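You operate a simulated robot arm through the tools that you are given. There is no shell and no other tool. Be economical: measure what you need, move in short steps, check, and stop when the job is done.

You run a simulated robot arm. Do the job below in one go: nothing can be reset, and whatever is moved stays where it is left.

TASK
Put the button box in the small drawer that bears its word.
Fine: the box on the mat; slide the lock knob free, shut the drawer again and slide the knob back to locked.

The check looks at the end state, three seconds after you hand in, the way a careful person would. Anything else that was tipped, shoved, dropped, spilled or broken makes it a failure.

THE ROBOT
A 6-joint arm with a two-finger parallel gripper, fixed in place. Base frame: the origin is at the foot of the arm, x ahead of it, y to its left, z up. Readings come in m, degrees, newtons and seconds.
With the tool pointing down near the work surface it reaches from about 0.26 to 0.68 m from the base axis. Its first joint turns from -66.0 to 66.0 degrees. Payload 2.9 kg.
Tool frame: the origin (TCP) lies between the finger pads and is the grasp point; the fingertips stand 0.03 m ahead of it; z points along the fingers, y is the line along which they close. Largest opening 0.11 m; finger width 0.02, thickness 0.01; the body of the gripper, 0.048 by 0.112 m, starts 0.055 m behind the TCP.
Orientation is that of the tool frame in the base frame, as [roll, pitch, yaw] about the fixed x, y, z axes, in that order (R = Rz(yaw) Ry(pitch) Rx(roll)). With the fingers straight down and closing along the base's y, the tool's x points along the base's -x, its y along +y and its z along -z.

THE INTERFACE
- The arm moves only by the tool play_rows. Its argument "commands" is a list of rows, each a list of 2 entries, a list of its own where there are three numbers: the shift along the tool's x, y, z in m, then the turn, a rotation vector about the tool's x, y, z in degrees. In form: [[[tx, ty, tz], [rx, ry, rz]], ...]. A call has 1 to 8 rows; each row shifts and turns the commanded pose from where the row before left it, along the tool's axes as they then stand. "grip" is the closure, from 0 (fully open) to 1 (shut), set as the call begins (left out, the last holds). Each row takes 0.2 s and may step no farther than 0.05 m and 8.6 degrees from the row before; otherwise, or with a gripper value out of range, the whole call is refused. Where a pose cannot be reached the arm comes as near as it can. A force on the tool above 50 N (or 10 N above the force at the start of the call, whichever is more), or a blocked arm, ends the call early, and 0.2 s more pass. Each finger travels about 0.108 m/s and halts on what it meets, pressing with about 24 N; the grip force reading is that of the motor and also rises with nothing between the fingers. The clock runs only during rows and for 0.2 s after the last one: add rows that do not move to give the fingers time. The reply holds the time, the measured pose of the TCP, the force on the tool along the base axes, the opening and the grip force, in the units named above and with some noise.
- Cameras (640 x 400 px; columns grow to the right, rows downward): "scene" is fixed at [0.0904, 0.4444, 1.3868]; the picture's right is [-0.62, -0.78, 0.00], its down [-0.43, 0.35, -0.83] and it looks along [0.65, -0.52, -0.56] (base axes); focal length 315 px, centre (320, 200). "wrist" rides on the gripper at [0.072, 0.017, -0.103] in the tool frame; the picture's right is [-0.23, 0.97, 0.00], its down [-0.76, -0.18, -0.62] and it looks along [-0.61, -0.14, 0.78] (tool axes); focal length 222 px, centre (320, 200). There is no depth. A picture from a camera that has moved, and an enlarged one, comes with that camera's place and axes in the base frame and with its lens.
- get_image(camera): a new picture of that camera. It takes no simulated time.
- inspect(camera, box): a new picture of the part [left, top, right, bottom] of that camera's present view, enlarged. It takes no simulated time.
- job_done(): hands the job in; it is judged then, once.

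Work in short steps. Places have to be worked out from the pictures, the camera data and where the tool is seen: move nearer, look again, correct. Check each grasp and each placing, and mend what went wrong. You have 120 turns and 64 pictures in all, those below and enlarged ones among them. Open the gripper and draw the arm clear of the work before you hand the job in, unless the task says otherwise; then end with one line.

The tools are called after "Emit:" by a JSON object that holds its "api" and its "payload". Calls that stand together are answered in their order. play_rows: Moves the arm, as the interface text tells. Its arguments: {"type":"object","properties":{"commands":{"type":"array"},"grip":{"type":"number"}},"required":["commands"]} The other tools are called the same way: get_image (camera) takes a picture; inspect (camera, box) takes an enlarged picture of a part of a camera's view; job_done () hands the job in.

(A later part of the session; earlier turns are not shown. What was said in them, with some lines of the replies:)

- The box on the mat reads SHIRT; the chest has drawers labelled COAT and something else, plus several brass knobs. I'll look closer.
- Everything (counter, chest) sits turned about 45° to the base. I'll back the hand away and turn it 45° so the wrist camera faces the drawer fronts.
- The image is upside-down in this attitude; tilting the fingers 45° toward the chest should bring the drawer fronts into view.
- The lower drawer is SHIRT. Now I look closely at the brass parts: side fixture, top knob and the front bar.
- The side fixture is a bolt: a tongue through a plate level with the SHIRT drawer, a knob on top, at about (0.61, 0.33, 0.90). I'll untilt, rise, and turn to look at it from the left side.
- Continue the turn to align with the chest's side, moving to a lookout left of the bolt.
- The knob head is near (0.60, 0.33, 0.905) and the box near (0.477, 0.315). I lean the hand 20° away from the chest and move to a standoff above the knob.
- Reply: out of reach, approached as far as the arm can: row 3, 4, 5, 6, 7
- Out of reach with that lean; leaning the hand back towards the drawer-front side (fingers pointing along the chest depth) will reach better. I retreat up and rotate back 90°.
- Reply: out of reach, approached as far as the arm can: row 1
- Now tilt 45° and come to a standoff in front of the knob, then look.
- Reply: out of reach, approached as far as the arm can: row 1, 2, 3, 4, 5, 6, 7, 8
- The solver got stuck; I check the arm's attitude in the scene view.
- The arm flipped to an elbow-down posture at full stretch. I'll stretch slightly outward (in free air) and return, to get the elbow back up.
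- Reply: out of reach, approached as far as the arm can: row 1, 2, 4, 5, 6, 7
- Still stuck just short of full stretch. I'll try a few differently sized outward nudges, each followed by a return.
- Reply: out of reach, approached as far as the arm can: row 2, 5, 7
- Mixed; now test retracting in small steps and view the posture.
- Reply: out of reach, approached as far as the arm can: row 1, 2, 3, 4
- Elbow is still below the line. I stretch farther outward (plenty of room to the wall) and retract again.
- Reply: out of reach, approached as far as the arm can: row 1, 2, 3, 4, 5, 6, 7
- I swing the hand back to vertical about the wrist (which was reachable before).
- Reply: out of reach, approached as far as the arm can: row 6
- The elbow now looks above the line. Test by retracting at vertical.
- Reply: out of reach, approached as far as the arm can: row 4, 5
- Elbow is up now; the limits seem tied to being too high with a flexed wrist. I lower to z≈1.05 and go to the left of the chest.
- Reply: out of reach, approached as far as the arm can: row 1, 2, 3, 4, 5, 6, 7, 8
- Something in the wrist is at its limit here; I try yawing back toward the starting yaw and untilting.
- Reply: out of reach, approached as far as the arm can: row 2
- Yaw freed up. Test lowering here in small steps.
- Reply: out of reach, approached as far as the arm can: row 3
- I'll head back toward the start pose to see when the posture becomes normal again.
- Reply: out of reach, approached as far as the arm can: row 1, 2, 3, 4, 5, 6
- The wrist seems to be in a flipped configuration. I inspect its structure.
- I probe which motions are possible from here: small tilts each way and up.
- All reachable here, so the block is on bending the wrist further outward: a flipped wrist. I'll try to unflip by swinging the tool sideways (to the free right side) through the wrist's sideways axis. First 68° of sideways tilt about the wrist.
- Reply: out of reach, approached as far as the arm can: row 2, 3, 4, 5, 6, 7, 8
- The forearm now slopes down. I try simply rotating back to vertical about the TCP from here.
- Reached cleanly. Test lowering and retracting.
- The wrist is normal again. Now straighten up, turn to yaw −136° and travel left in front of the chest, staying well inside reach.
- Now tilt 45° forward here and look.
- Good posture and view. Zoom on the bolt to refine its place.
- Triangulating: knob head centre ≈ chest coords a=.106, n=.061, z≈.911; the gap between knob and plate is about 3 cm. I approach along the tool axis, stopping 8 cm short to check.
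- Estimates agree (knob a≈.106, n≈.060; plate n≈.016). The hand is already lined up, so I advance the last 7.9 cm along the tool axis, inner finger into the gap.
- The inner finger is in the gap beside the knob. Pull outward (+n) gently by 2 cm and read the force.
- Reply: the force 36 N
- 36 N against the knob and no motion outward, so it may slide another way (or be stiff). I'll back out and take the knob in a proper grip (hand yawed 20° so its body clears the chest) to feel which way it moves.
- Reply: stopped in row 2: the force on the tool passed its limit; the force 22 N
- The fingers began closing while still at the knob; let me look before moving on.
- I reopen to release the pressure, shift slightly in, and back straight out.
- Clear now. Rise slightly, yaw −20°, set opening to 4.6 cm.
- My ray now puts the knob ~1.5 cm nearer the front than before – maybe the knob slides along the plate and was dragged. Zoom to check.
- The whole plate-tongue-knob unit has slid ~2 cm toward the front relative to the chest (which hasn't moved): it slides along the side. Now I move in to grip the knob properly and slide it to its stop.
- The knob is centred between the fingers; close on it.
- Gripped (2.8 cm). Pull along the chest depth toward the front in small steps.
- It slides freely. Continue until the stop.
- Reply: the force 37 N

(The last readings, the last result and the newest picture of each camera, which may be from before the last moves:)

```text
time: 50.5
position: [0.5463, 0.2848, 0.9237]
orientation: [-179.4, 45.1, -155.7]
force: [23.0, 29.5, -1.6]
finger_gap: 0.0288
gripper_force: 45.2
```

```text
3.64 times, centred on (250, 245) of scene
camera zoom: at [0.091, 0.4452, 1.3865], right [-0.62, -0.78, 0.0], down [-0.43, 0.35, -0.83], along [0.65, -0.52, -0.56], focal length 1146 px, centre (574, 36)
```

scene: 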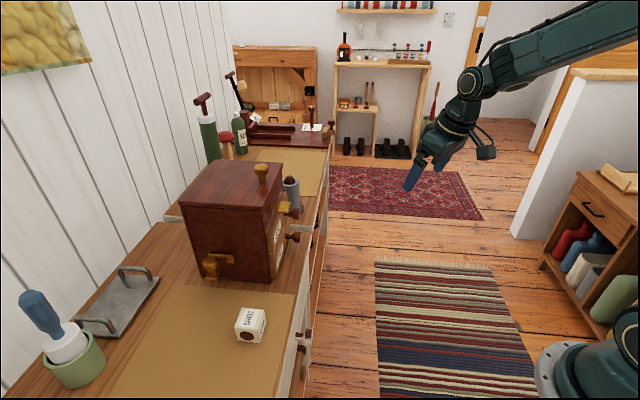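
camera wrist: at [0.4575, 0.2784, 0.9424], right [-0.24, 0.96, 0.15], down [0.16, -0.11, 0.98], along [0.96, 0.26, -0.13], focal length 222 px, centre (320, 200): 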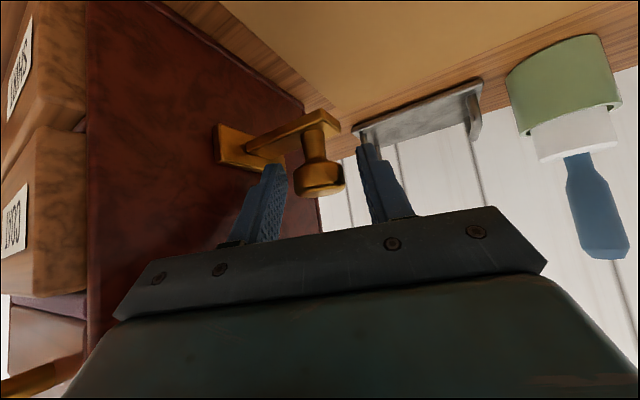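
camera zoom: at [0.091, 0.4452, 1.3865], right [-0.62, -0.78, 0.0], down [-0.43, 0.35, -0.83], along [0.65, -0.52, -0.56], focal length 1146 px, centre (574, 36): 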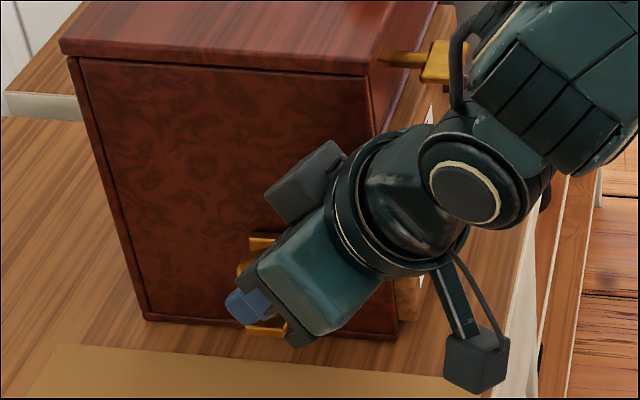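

The stop is reached (≈37 N along the depth axis). Relieve the push, open, and back off along the tool axis.

Emit:
{"api": "play_rows", "payload": {"commands": [[[-0.0054, 0.0028, 0.0052], [0, 0, 0]]]}}

Emit:
{"api": "play_rows", "payload": {"commands": [[[0, 0, 0], [0, 0, 0]], [[0, 0, 0], [0, 0, 0]], [[0, 0, -0.03], [0, 0, 0]], [[0, 0, -0.04], [0, 0, 0]], [[0, 0, -0.04], [0, 0, 0]]], "grip": 0.56}}

Emit:
{"api": "get_image", "payload": {"camera": "wrist"}}

Emit:
{"api": "inspect", "payload": {"camera": "scene", "box": [170, 150, 330, 300]}}

```text
time: 50.9
position: [0.5497, 0.2893, 0.9223]
orientation: [-179.3, 44.7, -155.7]
force: [-18.0, 17.0, 28.2]
finger_gap: 0.0286
gripper_force: 45.2
```

```text
time: 52.1
position: [0.4791, 0.2563, 0.9971]
orientation: [-178.8, 44.3, -155.7]
force: [-1.1, -0.4, 0.3]
finger_gap: 0.0485
gripper_force: 0.0
```

```text
26 pictures are left
camera wrist: at [0.357, 0.2215, 1.0204], right [-0.24, 0.96, 0.15], down [0.17, -0.11, 0.98], along [0.96, 0.26, -0.13], focal length 222 px, centre (320, 200)
```

wrist: 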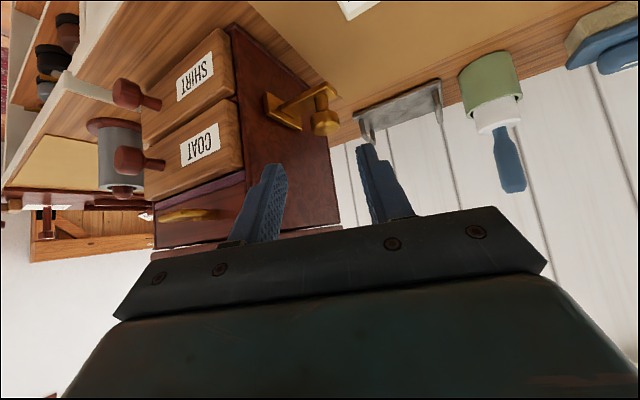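

```text
2.67 times, centred on (250, 225) of scene
camera zoom: at [0.0904, 0.4444, 1.3868], right [-0.62, -0.78, 0.0], down [-0.43, 0.35, -0.83], along [0.65, -0.52, -0.56], focal length 840 px, centre (507, 133)
```

zoom: 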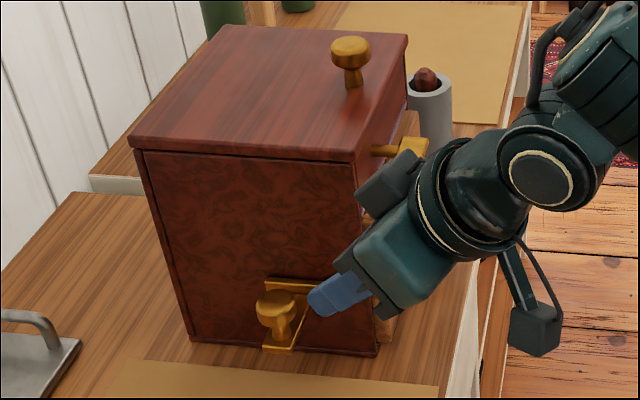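

The slider is now ~5 cm forward of its start (free), the rest undisturbed. Triangulated SHIRT drawer knob head: (0.627, 0.095, 0.839); COAT knob: (0.626, 0.093, 0.917). I turn to face the drawer squarely and back off before moving across.

Emit:
{"api": "play_rows", "payload": {"commands": [[[0.03, 0, -0.03], [0, 0, 0]], [[0.03, 0, -0.03], [-4.7, 0, -4.6]], [[0.03, 0, -0.03], [-4.7, 0, -4.6]], [[0, 0, 0], [-5.9, 0, -4.6]], [[0, -0.045, 0], [0, 0, 0]], [[0, -0.045, 0], [0, 0, 0]], [[0, -0.045, 0], [0, 0, 0]], [[0, -0.045, 0], [0, 0, 0]]]}}

```text
time: 53.9
position: [0.4884, 0.0709, 0.9959]
orientation: [179.1, 44.3, -136.5]
force: [0.6, 0.4, -0.1]
finger_gap: 0.0482
gripper_force: 0.0
```

Tilt to 55°, move across to the knob's line, and descend to the standoff 10 cm short of the SHIRT knob.

Emit:
{"api": "play_rows", "payload": {"commands": [[[0, -0.027, 0], [0.9, -5.3, 0]], [[0, -0.027, 0], [0, -5.4, 0]], [[0, -0.025, 0], [0, 0, 0]], [[0.021, 0, 0.024], [0, 0, 0]], [[0.021, 0, 0.024], [0, 0, 0]], [[0.021, 0, 0.024], [0, 0, 0]]], "grip": 0.45}}

Emit:
{"api": "get_image", "payload": {"camera": "wrist"}}

```text
time: 55.3
position: [0.561, 0.0276, 0.9023]
orientation: [-179.8, 55.0, -136.5]
force: [-0.4, 0.0, -0.2]
finger_gap: 0.0607
gripper_force: 0.0
```

```text
24 pictures are left
camera wrist: at [0.4563, -0.0471, 0.9019], right [-0.57, 0.8, 0.18], down [0.07, -0.18, 0.98], along [0.82, 0.58, 0.05], focal length 222 px, centre (320, 200)
```

wrist: 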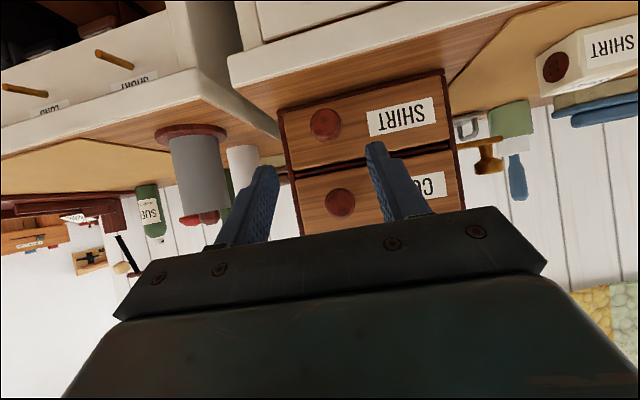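

The projection matches within 2 mm. Advance 10.4 cm along the tool axis to the SHIRT knob, fingers 6 cm apart.

Emit:
{"api": "play_rows", "payload": {"commands": [[[-0.001, 0.002, 0.035], [0, 0, 0]], [[-0.001, 0.0015, 0.035], [0, 0, 0]], [[0, 0, 0.033], [0, 0, 0]]]}}

Emit:
{"api": "get_image", "payload": {"camera": "wrist"}}

```text
time: 56.1
position: [0.6199, 0.09, 0.8451]
orientation: [-179.9, 55.1, -136.5]
force: [-0.2, 0.6, 0.1]
finger_gap: 0.0605
gripper_force: 0.1
```

```text
23 pictures are left
camera wrist: at [0.5152, 0.0159, 0.8455], right [-0.57, 0.8, 0.18], down [0.07, -0.18, 0.98], along [0.82, 0.58, 0.05], focal length 222 px, centre (320, 200)
```

wrist: 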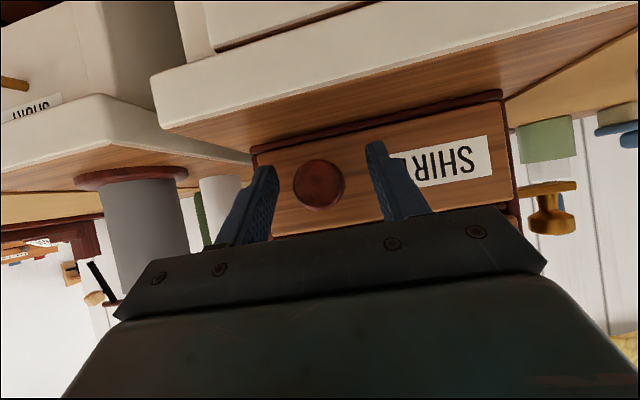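

Knob centred; close on it.

Emit:
{"api": "play_rows", "payload": {"commands": [[[0, 0, 0], [0, 0, 0]], [[0, 0, 0], [0, 0, 0]]], "grip": 1.0}}

```text
time: 56.7
position: [0.6188, 0.09, 0.8458]
orientation: [-179.8, 54.9, -136.6]
force: [1.7, -0.6, -2.1]
finger_gap: 0.0293
gripper_force: 44.8
```

Gripped. Pull the drawer out 2 cm to test.

Emit:
{"api": "play_rows", "payload": {"commands": [[[0.0057, 0, -0.0082], [0, 0, 0]], [[0.0057, 0, -0.0082], [0, 0, 0]]]}}

```text
time: 57.3
position: [0.6055, 0.0764, 0.8462]
orientation: [-179.9, 54.8, -136.6]
force: [2.7, -3.1, -9.0]
finger_gap: 0.029
gripper_force: 45.1
```

It's unlocked and slides freely. Pull it out to about 12.5 cm.

Emit:
{"api": "play_rows", "payload": {"commands": [[[0.0086, 0, -0.0123], [0, 0, 0]], [[0.0086, 0, -0.0123], [0, 0, 0]], [[0.0086, 0, -0.0123], [0, 0, 0]], [[0.0086, 0, -0.0123], [0, 0, 0]], [[0.0086, 0, -0.0123], [0, 0, 0]], [[0.0086, 0, -0.0123], [0, 0, 0]]]}}

Emit:
{"api": "inspect", "payload": {"camera": "scene", "box": [190, 150, 390, 300]}}

```text
time: 58.7
position: [0.5418, 0.0119, 0.8459]
orientation: [-179.3, 54.7, -136.5]
force: [16.2, -15.6, -19.8]
finger_gap: 0.0291
gripper_force: 45.1
```

```text
2.67 times, centred on (290, 225) of scene
camera zoom: at [0.0911, 0.444, 1.3868], right [-0.62, -0.78, 0.0], down [-0.43, 0.35, -0.83], along [0.65, -0.52, -0.56], focal length 840 px, centre (400, 133)
```

zoom: 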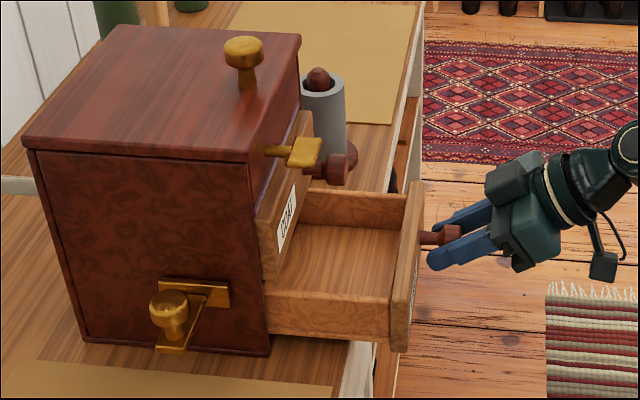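

The drawer is ~11 cm open with sideways force building (chest axis ≈45.5°). One more small pull with a sideways correction, then release.

Emit:
{"api": "play_rows", "payload": {"commands": [[[0.0086, -0.004, -0.0123], [0, 0, 0]], [[0, -0.003, 0], [0, 0, 0]]]}}

```text
time: 59.3
position: [0.5338, 0.0042, 0.8466]
orientation: [179.7, 55.2, -136.2]
force: [24.9, 26.9, -20.5]
finger_gap: 0.0292
gripper_force: 45.1
```

The drawer is at its end stop (~12 cm). Relieve the pull, then release and back away.

Emit:
{"api": "play_rows", "payload": {"commands": [[[-0.003, 0, 0.011], [0, 0, 0]]]}}

Emit:
{"api": "play_rows", "payload": {"commands": [[[0, 0, 0], [0, 0, 0]], [[0, 0, 0], [0, 0, 0]], [[0, 0, -0.03], [0, 0, 0]], [[0, 0, -0.04], [0, 0, 0]], [[-0.03, 0, -0.03], [0, 0, 0]]], "grip": 0.4}}

Emit:
{"api": "get_image", "payload": {"camera": "wrist"}}

```text
time: 59.7
position: [0.5413, 0.011, 0.8453]
orientation: [179.5, 55.5, -136.7]
force: [-22.7, 21.8, 27.7]
finger_gap: 0.0293
gripper_force: 44.9
```

```text
time: 60.9
position: [0.4954, -0.0392, 0.9252]
orientation: [-179.8, 54.9, -136.5]
force: [-0.3, -0.1, -0.3]
finger_gap: 0.066
gripper_force: 0.1
```

```text
21 pictures are left
camera wrist: at [0.39, -0.1125, 0.9259], right [-0.57, 0.8, 0.18], down [0.07, -0.18, 0.98], along [0.82, 0.58, 0.05], focal length 222 px, centre (320, 200)
```

wrist: 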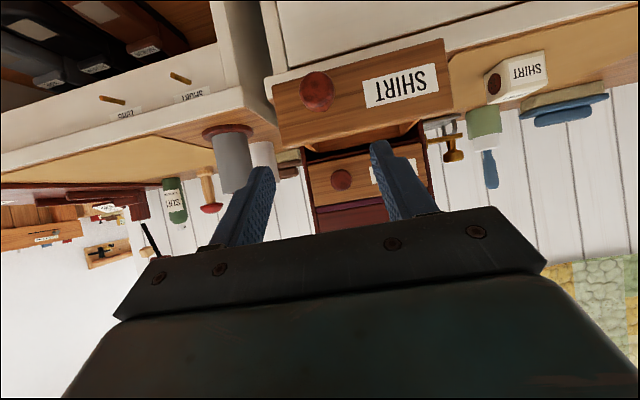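

Drawer is open. Now stand the hand upright, rise, open wide and travel over to the box.

Emit:
{"api": "play_rows", "payload": {"commands": [[[-0.012, 0, -0.012], [0, 7.85, 0]], [[-0.012, 0, -0.012], [0, 7.85, 0]], [[0, 0, -0.015], [0, 7.85, 0]], [[0, 0, -0.015], [0, 7.85, 0]], [[0, 0, -0.015], [0, 7.85, 0]], [[0, 0, -0.01], [0, 7.85, 0]], [[0, 0, 0], [0, 7.85, 0]]], "grip": 0.0}}

Emit:
{"api": "play_rows", "payload": {"commands": [[[-0.0286, 0.0338, 0], [0, 0, 0]], [[-0.0286, 0.0338, 0], [0, 0, 0]], [[-0.0286, 0.0338, 0], [0, 0, 0]], [[-0.0286, 0.0338, 0], [0, 0, 0]], [[-0.0286, 0.0338, 0], [0, 0, 0]], [[-0.0286, 0.0338, 0], [0, 0, 0]], [[-0.0286, 0.0338, 0], [0, 0, 0]]]}}

Emit:
{"api": "get_image", "payload": {"camera": "wrist"}}

```text
time: 62.5
position: [0.4731, -0.0572, 1.0064]
orientation: [-179.9, -0.1, -136.7]
force: [-1.2, -0.2, 0.7]
finger_gap: 0.1099
gripper_force: 0.0
```

```text
time: 64.1
position: [0.4592, 0.2536, 1.0025]
orientation: [-179.9, 0.0, -136.7]
force: [-0.2, 0.4, 0.5]
finger_gap: 0.1099
gripper_force: 0.1
```

```text
20 pictures are left
camera wrist: at [0.3933, 0.2153, 1.1068], right [-0.5, 0.86, 0.0], down [0.68, 0.39, 0.62], along [0.54, 0.31, -0.78], focal length 222 px, centre (320, 200)
```

wrist: 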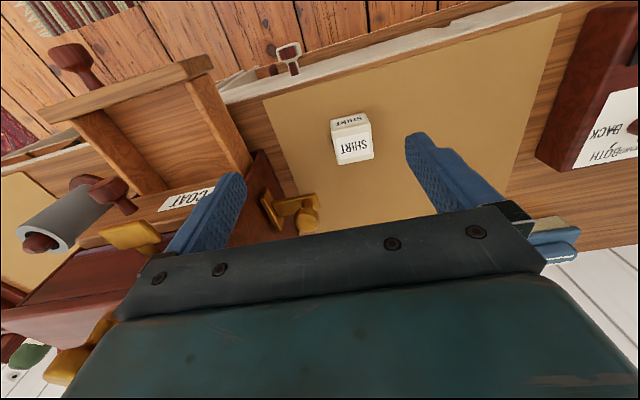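

Box is in view; zoom for its place and angle.

Emit:
{"api": "inspect", "payload": {"camera": "wrist", "box": [310, 95, 400, 175]}}

```text
5.00 times, centred on (355, 135) of wrist
camera zoom: at [0.3933, 0.2153, 1.1068], right [-0.5, 0.86, 0.0], down [0.68, 0.39, 0.62], along [0.54, 0.31, -0.78], focal length 1111 px, centre (145, 525)
```

zoom: 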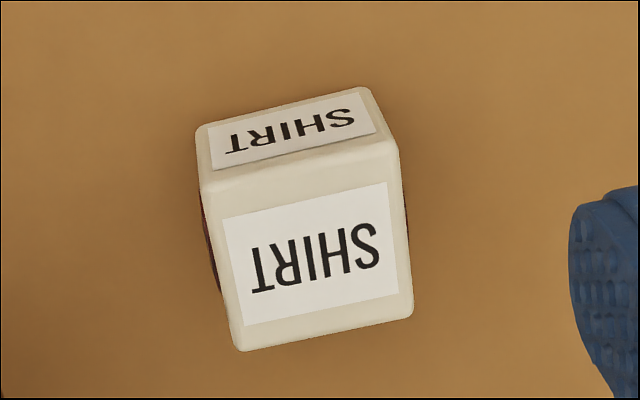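

Box: ~4.7 cm cube centred at (0.477, 0.314), aligned with the hand's axes. Move over it and descend to z=0.845.

Emit:
{"api": "play_rows", "payload": {"commands": [[[-0.027, 0.0157, 0], [0, 0, 0]], [[-0.027, 0.0157, 0], [0, 0, 0]], [[0, 0, 0.04], [0, 0, 0]], [[0, 0, 0.04], [0, 0, 0]], [[0, 0, 0.04], [0, 0, 0]], [[0, 0, 0.037], [0, 0, 0]]]}}

Emit:
{"api": "get_image", "payload": {"camera": "wrist"}}

```text
time: 65.5
position: [0.4746, 0.3155, 0.8476]
orientation: [-180.0, 0.0, -136.6]
force: [0.4, -0.1, -0.3]
finger_gap: 0.1101
gripper_force: 0.1
```

```text
18 pictures are left
camera wrist: at [0.4091, 0.2773, 0.9513], right [-0.5, 0.86, 0.0], down [0.67, 0.39, 0.62], along [0.54, 0.31, -0.78], focal length 222 px, centre (320, 200)
```

wrist: 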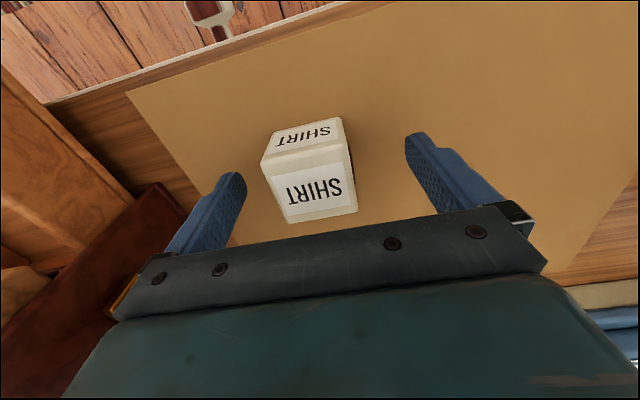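

Box centred between the fingers. Close on it.

Emit:
{"api": "play_rows", "payload": {"commands": [[[0, 0, 0], [0, 0, 0]], [[0, 0, 0], [0, 0, 0]], [[0, 0, 0], [0, 0, 0]]], "grip": 1.0}}

Emit:
{"api": "play_rows", "payload": {"commands": [[[0, 0, -0.04], [0, 0, 0]], [[0, 0, -0.04], [0, 0, 0]], [[0, 0, -0.04], [0, 0, 0]], [[0, 0, -0.035], [0, 0, 0]]]}}

```text
time: 66.3
position: [0.4747, 0.3146, 0.8494]
orientation: [-179.9, 0.0, -136.6]
force: [0.1, 0.5, -1.2]
finger_gap: 0.048
gripper_force: 23.3
```

```text
time: 67.3
position: [0.475, 0.3096, 1.0058]
orientation: [-179.9, 0.0, -136.8]
force: [0.4, 0.0, -1.9]
finger_gap: 0.0476
gripper_force: 24.1
```

Box held. The hand's body would foul the COAT knob/handle if I placed it upright; a 25° lean clears everything. So I set the box back on the mat and regrasp it with the hand tilted.

Emit:
{"api": "play_rows", "payload": {"commands": [[[0, 0, 0.04], [0, 0, 0]], [[0, 0, 0.04], [0, 0, 0]], [[0, 0, 0.04], [0, 0, 0]], [[0, 0, 0.035], [0, 0, 0]]]}}

Emit:
{"api": "play_rows", "payload": {"commands": [[[0, 0, 0], [0, 0, 0]], [[0, 0, 0], [0, 0, 0]], [[0, 0, -0.004], [0, -6.25, 0]], [[0, 0, 0], [0, -6.25, 0]], [[0, 0, 0], [0, -6.25, 0]], [[0, 0, 0], [0, -6.25, 0]]], "grip": 0.3}}

Emit:
{"api": "get_image", "payload": {"camera": "wrist"}}

```text
time: 68.3
position: [0.4737, 0.3092, 0.8504]
orientation: [-179.9, 0.0, -136.6]
force: [0.5, 0.5, -0.5]
finger_gap: 0.0477
gripper_force: 24.2
```

```text
time: 69.7
position: [0.4741, 0.31, 0.8527]
orientation: [-180.0, 25.0, -136.6]
force: [0.0, -0.4, 0.2]
finger_gap: 0.0767
gripper_force: 0.1
```

```text
17 pictures are left
camera wrist: at [0.3821, 0.2479, 0.9158], right [-0.52, 0.85, 0.1], down [0.43, 0.16, 0.89], along [0.74, 0.5, -0.45], focal length 222 px, centre (320, 200)
```

wrist: 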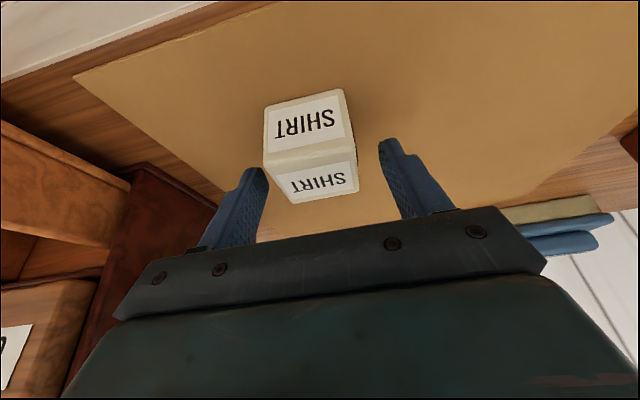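

Lower 1.3 cm and close.

Emit:
{"api": "play_rows", "payload": {"commands": [[[0.005, 0, 0.005], [0, 0, 0]], [[0.005, 0, 0.005], [0, 0, 0]]]}}

Emit:
{"api": "play_rows", "payload": {"commands": [[[0, 0, 0], [0, 0, 0]], [[0, 0, 0], [0, 0, 0]], [[0, 0, 0], [0, 0, 0]]], "grip": 1.0}}

```text
time: 70.3
position: [0.4708, 0.3074, 0.8397]
orientation: [-180.0, 25.1, -136.6]
force: [-0.7, 0.4, -0.2]
finger_gap: 0.077
gripper_force: 0.1
```

```text
time: 71.1
position: [0.4713, 0.3093, 0.8398]
orientation: [-179.9, 25.0, -136.6]
force: [0.1, -0.1, 1.5]
finger_gap: 0.0474
gripper_force: 23.8
```

Box gripped level with a 25° lean. Lift straight up.

Emit:
{"api": "play_rows", "payload": {"commands": [[[-0.0159, 0, -0.034], [0, 0, 0]], [[-0.0159, 0, -0.034], [0, 0, 0]], [[-0.0159, 0, -0.034], [0, 0, 0]], [[-0.0159, 0, -0.034], [0, 0, 0]]]}}

Emit:
{"api": "play_rows", "payload": {"commands": [[[0.0221, -0.0301, -0.0103], [0, 0, 0]], [[0.0221, -0.0301, -0.0103], [0, 0, 0]], [[0.0221, -0.0301, -0.0103], [0, 0, 0]], [[0.0221, -0.0301, -0.0103], [0, 0, 0]], [[0.0221, -0.0301, -0.0103], [0, 0, 0]], [[0.0221, -0.0301, -0.0103], [0, 0, 0]], [[0.0221, -0.0301, -0.0103], [0, 0, 0]]]}}

Emit:
{"api": "get_image", "payload": {"camera": "wrist"}}

Emit:
{"api": "get_image", "payload": {"camera": "scene"}}

```text
time: 72.1
position: [0.4705, 0.3066, 0.9894]
orientation: [-179.9, 25.0, -136.6]
force: [0.1, 0.3, -0.6]
finger_gap: 0.0476
gripper_force: 23.8
```

```text
time: 73.7
position: [0.4892, 0.0381, 0.9917]
orientation: [-179.9, 25.0, -136.5]
force: [-0.1, 0.0, -0.5]
finger_gap: 0.0474
gripper_force: 24.1
```

```text
16 pictures are left
camera wrist: at [0.3975, -0.0247, 1.0546], right [-0.52, 0.85, 0.09], down [0.43, 0.17, 0.89], along [0.74, 0.5, -0.45], focal length 222 px, centre (320, 200)
```

wrist: 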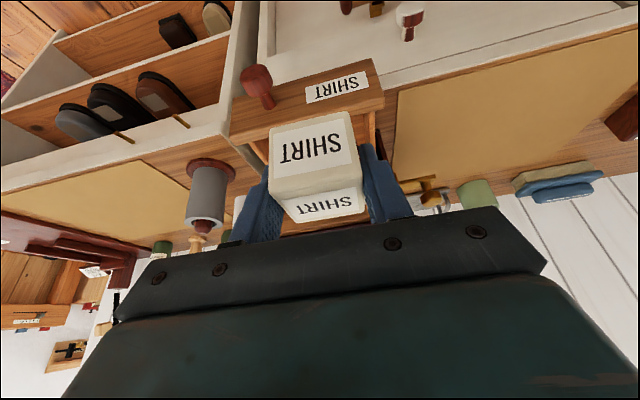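

```text
15 pictures are left
```

scene: 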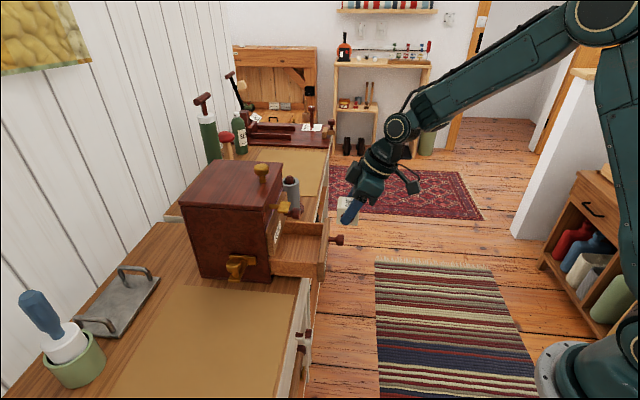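

Box is in hand before the open drawer. Lower 6 cm (box bottom ≈0.895, above the drawer's rim and below the front handle), then slide forward over the drawer.

Emit:
{"api": "play_rows", "payload": {"commands": [[[0.0127, 0, 0.0272], [0, 0, 0]], [[0.0127, 0, 0.0272], [0, 0, 0]], [[-0.0308, 0.0005, 0.0144], [0, 0, 0]], [[-0.0308, 0.0005, 0.0144], [0, 0, 0]], [[-0.0308, 0.0005, 0.0144], [0, 0, 0]]]}}

Emit:
{"api": "inspect", "payload": {"camera": "scene", "box": [220, 140, 380, 290]}}

Emit:
{"api": "get_image", "payload": {"camera": "wrist"}}

```text
time: 74.9
position: [0.5645, 0.109, 0.9299]
orientation: [-179.9, 25.0, -136.7]
force: [0.1, 0.8, -1.1]
finger_gap: 0.0477
gripper_force: 23.9
```

```text
2.67 times, centred on (300, 215) of scene
camera zoom: at [0.0904, 0.4444, 1.3868], right [-0.62, -0.78, 0.0], down [-0.43, 0.35, -0.83], along [0.65, -0.52, -0.56], focal length 840 px, centre (373, 160)
```

zoom: 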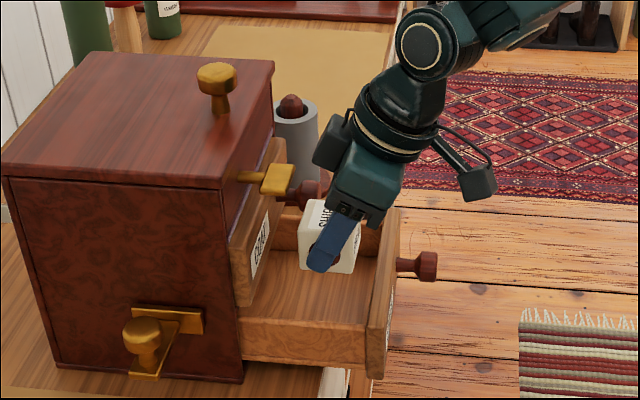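

```text
13 pictures are left
camera wrist: at [0.4716, 0.0456, 0.9936], right [-0.52, 0.85, 0.09], down [0.43, 0.16, 0.89], along [0.74, 0.5, -0.45], focal length 222 px, centre (320, 200)
```

wrist: 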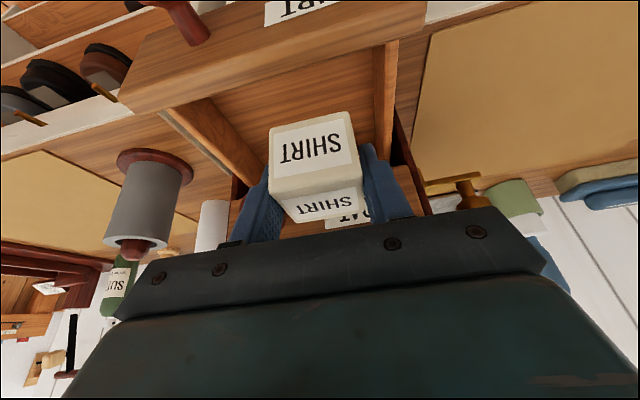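

Clearances check out (left wall ~1.4 cm from the finger, front board ~1.5 cm from the box). Descend 6 cm.

Emit:
{"api": "play_rows", "payload": {"commands": [[[0.0085, 0, 0.0181], [0, 0, 0]], [[0.0085, 0, 0.0181], [0, 0, 0]], [[0.0085, 0, 0.0181], [0, 0, 0]]]}}

Emit:
{"api": "inspect", "payload": {"camera": "scene", "box": [220, 140, 380, 290]}}

```text
time: 75.7
position: [0.5639, 0.1081, 0.8693]
orientation: [-179.9, 25.0, -136.5]
force: [-0.3, 0.2, -0.5]
finger_gap: 0.0476
gripper_force: 24.3
```

```text
2.67 times, centred on (300, 215) of scene
camera zoom: at [0.0904, 0.4444, 1.3868], right [-0.62, -0.78, 0.0], down [-0.43, 0.35, -0.83], along [0.65, -0.52, -0.56], focal length 840 px, centre (373, 160)
```

zoom: 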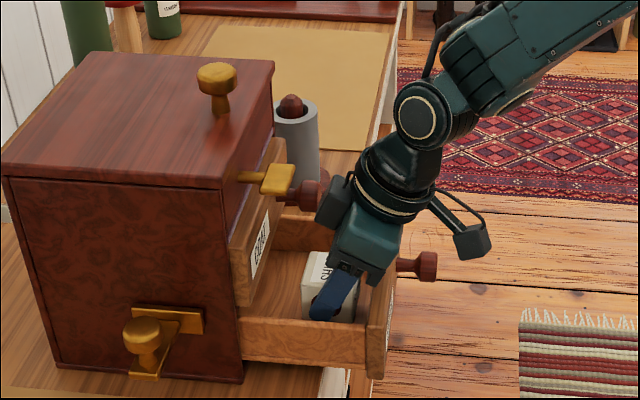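

Inside the drawer. Continue down in 5 mm steps watching the vertical force.

Emit:
{"api": "play_rows", "payload": {"commands": [[[0.0021, 0, 0.0045], [0, 0, 0]], [[0.0021, 0, 0.0045], [0, 0, 0]]]}}

Emit:
{"api": "play_rows", "payload": {"commands": [[[0.0017, 0, 0.0036], [0, 0, 0]]]}}

```text
time: 76.3
position: [0.5645, 0.1091, 0.8604]
orientation: [-179.9, 25.0, -136.5]
force: [0.5, 1.0, -0.1]
finger_gap: 0.0479
gripper_force: 23.4
```

```text
time: 76.7
position: [0.5653, 0.1101, 0.8578]
orientation: [-179.8, 25.1, -136.5]
force: [-1.0, 1.7, 5.4]
finger_gap: 0.0477
gripper_force: 24.3
```

Contact felt (5 N). Open slightly and rise straight up, then back away.

Emit:
{"api": "play_rows", "payload": {"commands": [[[0, 0, 0], [0, 0, 0]], [[0, 0, 0], [0, 0, 0]], [[-0.0085, 0, -0.0181], [0, 0, 0]], [[-0.0085, 0, -0.0181], [0, 0, 0]], [[-0.0085, 0, -0.0181], [0, 0, 0]], [[0.0308, 0, -0.0144], [0, 0, 0]], [[0.0308, 0, -0.0144], [0, 0, 0]], [[0.0308, 0, -0.0144], [0, 0, 0]]], "grip": 0.44}}

Emit:
{"api": "get_image", "payload": {"camera": "wrist"}}

```text
time: 78.5
position: [0.489, 0.0387, 0.9154]
orientation: [-180.0, 25.1, -136.6]
force: [-0.8, 0.5, -0.7]
finger_gap: 0.0616
gripper_force: 0.0
```

```text
11 pictures are left
camera wrist: at [0.3969, -0.0236, 0.9787], right [-0.52, 0.85, 0.09], down [0.43, 0.16, 0.89], along [0.74, 0.5, -0.45], focal length 222 px, centre (320, 200)
```

wrist: 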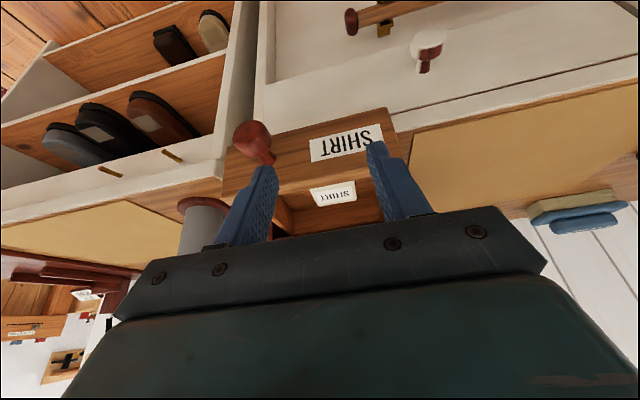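

The box lies flat in the drawer. Now reposition to regrip the drawer knob (tilt back to 55°) to push it shut.

Emit:
{"api": "play_rows", "payload": {"commands": [[[0.0285, -0.028, -0.0133], [0, 0, 0]], [[0.0285, -0.028, -0.0133], [0, 0, 0]], [[0, 0, 0], [0, -7.5, 0]], [[0, 0, 0], [0, -7.5, 0]], [[0, 0, 0], [0, -7.5, 0]], [[0, 0, 0], [0, -7.5, 0]]]}}

Emit:
{"api": "get_image", "payload": {"camera": "wrist"}}

```text
time: 79.9
position: [0.483, -0.0446, 0.9158]
orientation: [-179.8, 55.2, -136.5]
force: [0.5, 0.0, -0.5]
finger_gap: 0.0616
gripper_force: 0.1
```

```text
10 pictures are left
camera wrist: at [0.3784, -0.1191, 0.9161], right [-0.57, 0.8, 0.18], down [0.07, -0.18, 0.98], along [0.82, 0.58, 0.05], focal length 222 px, centre (320, 200)
```

wrist: 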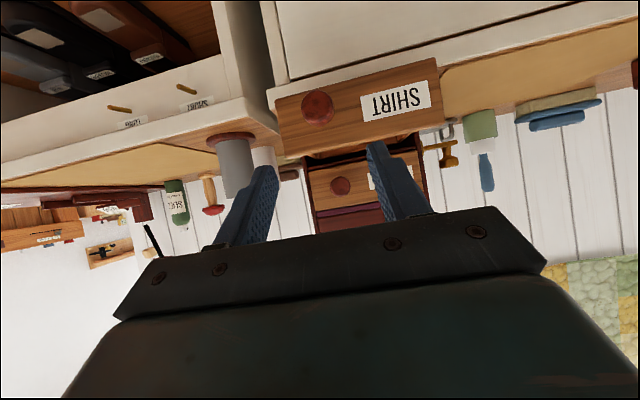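

Knob predicted exactly at (0.546, 0.016, 0.839). Advance and grip it.

Emit:
{"api": "play_rows", "payload": {"commands": [[[0.0123, 0, 0], [0, 0, 0]], [[0, 0, 0.036], [0, 0, 0]], [[0, 0, 0.036], [0, 0, 0]], [[0, 0, 0.034], [0, 0, 0]]]}}

Emit:
{"api": "play_rows", "payload": {"commands": [[[0, 0, 0], [0, 0, 0]], [[0, 0, 0], [0, 0, 0]]], "grip": 1.0}}

```text
time: 80.9
position: [0.5417, 0.0076, 0.8469]
orientation: [-179.8, 55.0, -136.5]
force: [0.7, -0.5, -0.1]
finger_gap: 0.0614
gripper_force: 0.0
```

```text
time: 81.5
position: [0.5408, 0.0101, 0.8445]
orientation: [179.8, 54.9, -136.5]
force: [-9.2, 9.6, 1.9]
finger_gap: 0.0291
gripper_force: 44.4
```

Gripped. Push the drawer in along its track.

Emit:
{"api": "play_rows", "payload": {"commands": [[[-0.0086, 0.0008, 0.0123], [0, 0, 0]], [[-0.0086, 0.0008, 0.0123], [0, 0, 0]], [[-0.0086, 0.0008, 0.0123], [0, 0, 0]], [[-0.0086, 0.0008, 0.0123], [0, 0, 0]], [[-0.0086, 0.0008, 0.0123], [0, 0, 0]], [[-0.0086, 0.0008, 0.0123], [0, 0, 0]], [[-0.0057, 0.0004, 0.0082], [0, 0, 0]]]}}

```text
time: 83.1
position: [0.6123, 0.0822, 0.8457]
orientation: [-179.5, 55.1, -136.3]
force: [-3.6, 5.2, 5.4]
finger_gap: 0.0293
gripper_force: 44.6
```

About 1 cm to go; push in 5 mm steps until it seats.

Emit:
{"api": "play_rows", "payload": {"commands": [[[-0.0029, 0, 0.0041], [0, 0, 0]], [[-0.0029, 0, 0.0041], [0, 0, 0]], [[-0.0029, 0, 0.0041], [0, 0, 0]]]}}

```text
time: 83.9
position: [0.621, 0.0908, 0.845]
orientation: [180.0, 54.9, -136.8]
force: [-28.3, -12.2, 17.4]
finger_gap: 0.0295
gripper_force: 44.8
```

Seated (≈30 N reaction). Ease off slightly, release and back out.

Emit:
{"api": "play_rows", "payload": {"commands": [[[0.0026, 0, -0.0038], [0, 0, 0]]]}}

Emit:
{"api": "play_rows", "payload": {"commands": [[[0, 0, 0], [0, 0, 0]], [[0, 0, 0], [0, 0, 0]], [[0, 0, -0.035], [0, 0, 0]], [[0, 0, -0.035], [0, 0, 0]], [[0, 0, -0.035], [0, 0, 0]], [[-0.03, 0, -0.03], [0, 0, 0]], [[-0.03, 0, -0.03], [0, 0, 0]]], "grip": 0.44}}

Emit:
{"api": "get_image", "payload": {"camera": "wrist"}}

```text
time: 84.3
position: [0.6183, 0.0897, 0.8454]
orientation: [-179.7, 55.1, -136.3]
force: [-2.8, 3.6, 6.9]
finger_gap: 0.0289
gripper_force: 45.3
```

```text
time: 85.9
position: [0.5466, 0.0197, 0.9891]
orientation: [-179.9, 55.0, -136.6]
force: [-0.4, 0.9, -0.3]
finger_gap: 0.0615
gripper_force: 0.0
```

```text
9 pictures are left
camera wrist: at [0.4421, -0.055, 0.9892], right [-0.57, 0.8, 0.19], down [0.07, -0.18, 0.98], along [0.82, 0.58, 0.05], focal length 222 px, centre (320, 200)
```

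wrist: 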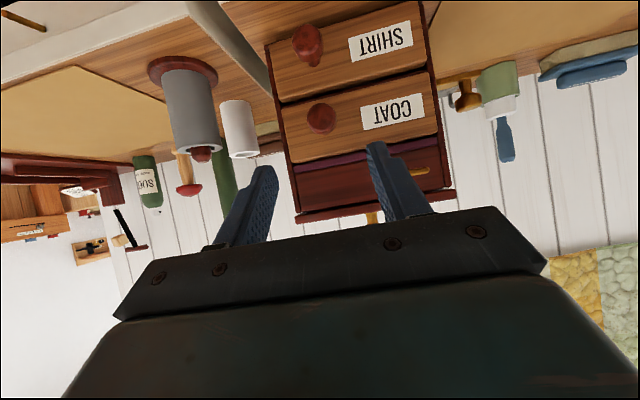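

Drawer is shut flush. Now back off, tilt to 45°, and go round left to the lock knob again, along the same route as before.

Emit:
{"api": "play_rows", "payload": {"commands": [[[0.02, 0, -0.0287], [0, 0, 0]], [[0.02, 0, -0.0287], [0, 5.3, 0]], [[0, 0.035, 0], [0, 5.4, 0]], [[0, 0.045, 0], [0, 0, 0]], [[0, 0.045, 0], [0, 0, 0]], [[0, 0.045, 0], [0, 0, 0]], [[0, 0.045, 0], [0, 0, 0]]], "grip": 0.5}}

```text
time: 87.5
position: [0.3495, 0.1275, 0.9864]
orientation: [-179.9, 44.3, -136.6]
force: [0.0, 0.3, 0.6]
finger_gap: 0.0552
gripper_force: 0.1
```

Yaw −19° and move to the earlier standoff in front of the lock knob.

Emit:
{"api": "play_rows", "payload": {"commands": [[[0, 0, 0], [4.5, 0, 4.55]], [[0, 0, 0], [4.5, 0, 4.55]], [[0, 0, 0], [4.5, 0, 4.55]], [[-0.0325, 0.01625, 0.0279], [0, 0, 0]], [[-0.0325, 0.01625, 0.0279], [0, 0, 0]], [[-0.0325, 0.01625, 0.0279], [0, 0, 0]], [[-0.0325, 0.01625, 0.0279], [0, 0, 0]]]}}

Emit:
{"api": "get_image", "payload": {"camera": "wrist"}}

```text
time: 89.1
position: [0.49, 0.2597, 1.0011]
orientation: [-179.8, 44.4, -155.7]
force: [0.1, 0.4, -0.4]
finger_gap: 0.0549
gripper_force: 0.0
out of reach, approached as far as the arm can: row 1, 2, 3
```

```text
8 pictures are left
camera wrist: at [0.3683, 0.2227, 1.0252], right [-0.25, 0.96, 0.16], down [0.17, -0.11, 0.98], along [0.95, 0.27, -0.13], focal length 222 px, centre (320, 200)
```

wrist: 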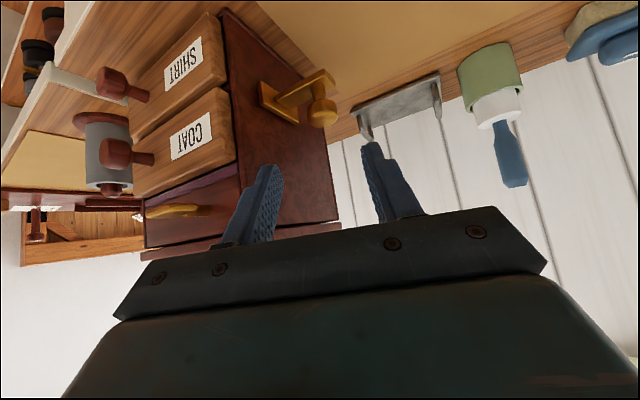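

Knob seen at (0.560, 0.293), as left. Advance to it.

Emit:
{"api": "play_rows", "payload": {"commands": [[[0.0076, 0.0022, 0], [0, 0, 0]], [[0, 0, 0.035], [0, 0, 0]], [[0, 0, 0.035], [0, 0, 0]], [[0, 0, 0.034], [0, 0, 0]]], "grip": 0.55}}

Emit:
{"api": "get_image", "payload": {"camera": "wrist"}}

```text
time: 90.1
position: [0.5501, 0.29, 0.9231]
orientation: [-179.7, 44.5, -155.7]
force: [-0.9, 0.1, 0.0]
finger_gap: 0.0495
gripper_force: 0.1
```

```text
7 pictures are left
camera wrist: at [0.4287, 0.255, 0.9462], right [-0.25, 0.96, 0.16], down [0.17, -0.11, 0.98], along [0.95, 0.27, -0.13], focal length 222 px, centre (320, 200)
```

wrist: 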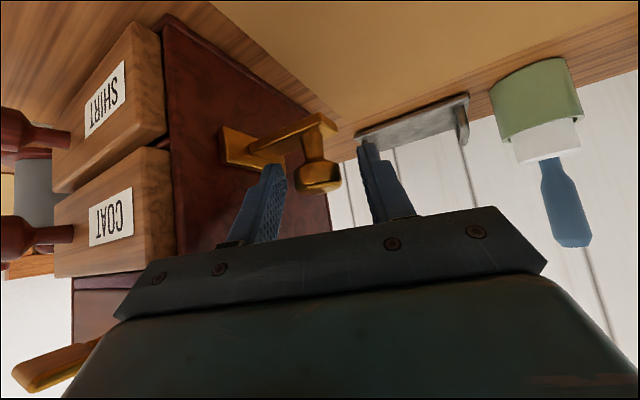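

Knob is between the fingers. Grip it.

Emit:
{"api": "play_rows", "payload": {"commands": [[[0, 0, 0], [0, 0, 0]], [[0, 0, 0], [0, 0, 0]]], "grip": 1.0}}

```text
time: 90.7
position: [0.551, 0.2884, 0.9231]
orientation: [-179.6, 44.3, -155.8]
force: [6.7, -7.2, -2.0]
finger_gap: 0.0284
gripper_force: 44.5
```

Gripped. Push it back along the chest depth ~4.3 cm.

Emit:
{"api": "play_rows", "payload": {"commands": [[[-0.0057, 0.0031, 0.0056], [0, 0, 0]], [[-0.0057, 0.0031, 0.0056], [0, 0, 0]], [[-0.0057, 0.0031, 0.0056], [0, 0, 0]], [[-0.0057, 0.0031, 0.0056], [0, 0, 0]], [[-0.0057, 0.0031, 0.0056], [0, 0, 0]]]}}

```text
time: 91.9
position: [0.5801, 0.3183, 0.9237]
orientation: [-179.4, 44.3, -155.6]
force: [12.1, -12.1, -11.1]
finger_gap: 0.0286
gripper_force: 44.9
```

Moved 4.2 cm freely. Continue in smaller steps to the stop, easing the sideways force.

Emit:
{"api": "play_rows", "payload": {"commands": [[[-0.0043, 0.0003, 0.0045], [0, 0, 0]], [[-0.0043, 0.0022, 0.0042], [0, 0, 0]]]}}

Emit:
{"api": "inspect", "payload": {"camera": "scene", "box": [190, 240, 254, 290]}}

```text
time: 92.5
position: [0.5875, 0.3251, 0.9247]
orientation: [-179.5, 43.9, -155.8]
force: [-23.2, -29.6, 5.3]
finger_gap: 0.0284
gripper_force: 44.9
```

```text
8.00 times, centred on (222, 265) of scene
camera zoom: at [0.0897, 0.4436, 1.3871], right [-0.62, -0.78, 0.0], down [-0.43, 0.35, -0.83], along [0.65, -0.52, -0.56], focal length 2521 px, centre (1104, -320)
```

zoom: 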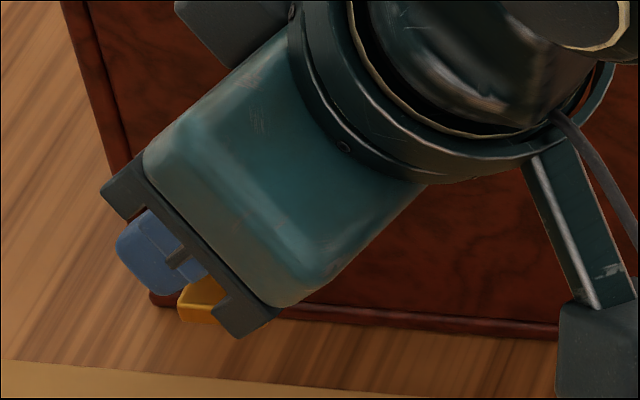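

At the stop; tongue end is back at its original pixel place. Ease off slightly, release, and back out along the tool axis.

Emit:
{"api": "play_rows", "payload": {"commands": [[[0.0032, -0.0017, -0.0031], [0, 0, 0]]]}}

Emit:
{"api": "play_rows", "payload": {"commands": [[[0, 0, 0], [0, 0, 0]], [[0, 0, 0], [0, 0, 0]], [[0, 0, -0.03], [0, 0, 0]], [[0, 0, -0.04], [0, 0, 0]], [[0, 0, -0.04], [0, 0, 0]], [[0.03, 0, -0.03], [0, 0, 0]], [[0.03, 0, -0.03], [0, 0, 0]]], "grip": 0.54}}

Emit:
{"api": "inspect", "payload": {"camera": "scene", "box": [190, 240, 254, 290]}}

```text
time: 92.9
position: [0.5873, 0.324, 0.9224]
orientation: [-179.7, 44.3, -155.5]
force: [3.8, -11.6, -7.3]
finger_gap: 0.0284
gripper_force: 45.3
```

```text
time: 94.5
position: [0.4397, 0.2567, 1.0049]
orientation: [-179.7, 44.4, -155.5]
force: [-0.3, -0.4, -0.7]
finger_gap: 0.0506
gripper_force: 0.1
```

```text
8.00 times, centred on (222, 265) of scene
camera zoom: at [0.0904, 0.4444, 1.3868], right [-0.62, -0.78, 0.0], down [-0.43, 0.35, -0.83], along [0.65, -0.52, -0.56], focal length 2521 px, centre (1104, -320)
```

zoom: 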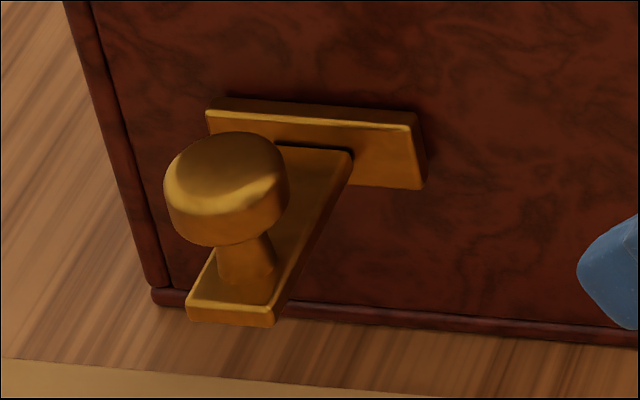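

The lock is exactly where it started. Stand the hand upright, open it, and take a final view.

Emit:
{"api": "play_rows", "payload": {"commands": [[[0, 0, -0.01], [0, 7.4, 0]], [[0, 0, -0.01], [0, 7.4, 0]], [[0, 0, -0.01], [0, 7.4, 0]], [[0, 0, -0.01], [0, 7.4, 0]], [[0, 0, -0.01], [0, 7.4, 0]], [[0, 0, -0.01], [0, 7.4, 0]], [[0.03, -0.02, 0], [0, 0, 0]]], "grip": 0.0}}

Emit:
{"api": "get_image", "payload": {"camera": "scene"}}

```text
time: 96.1
position: [0.396, 0.2181, 1.056]
orientation: [-179.7, -0.1, -155.8]
force: [0.4, 0.3, 0.6]
finger_gap: 0.11
gripper_force: 0.1
```

```text
4 pictures are left
```

scene: 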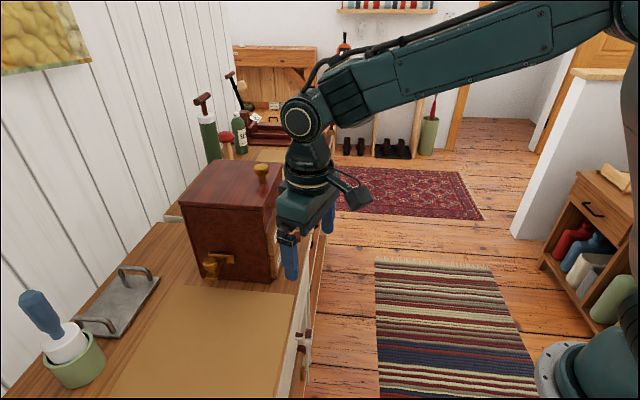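

The box is in the shut SHIRT drawer, the lock is back in its original place, nothing else has moved, and the arm is clear. I hand in.

Emit:
{"api": "job_done", "payload": {}}

```text
The job is handed in.
```

The SHIRT button box is lying flat in the SHIRT drawer, the drawer is shut, the lock knob is back at its locked stop, and the arm is clear with its gripper open.
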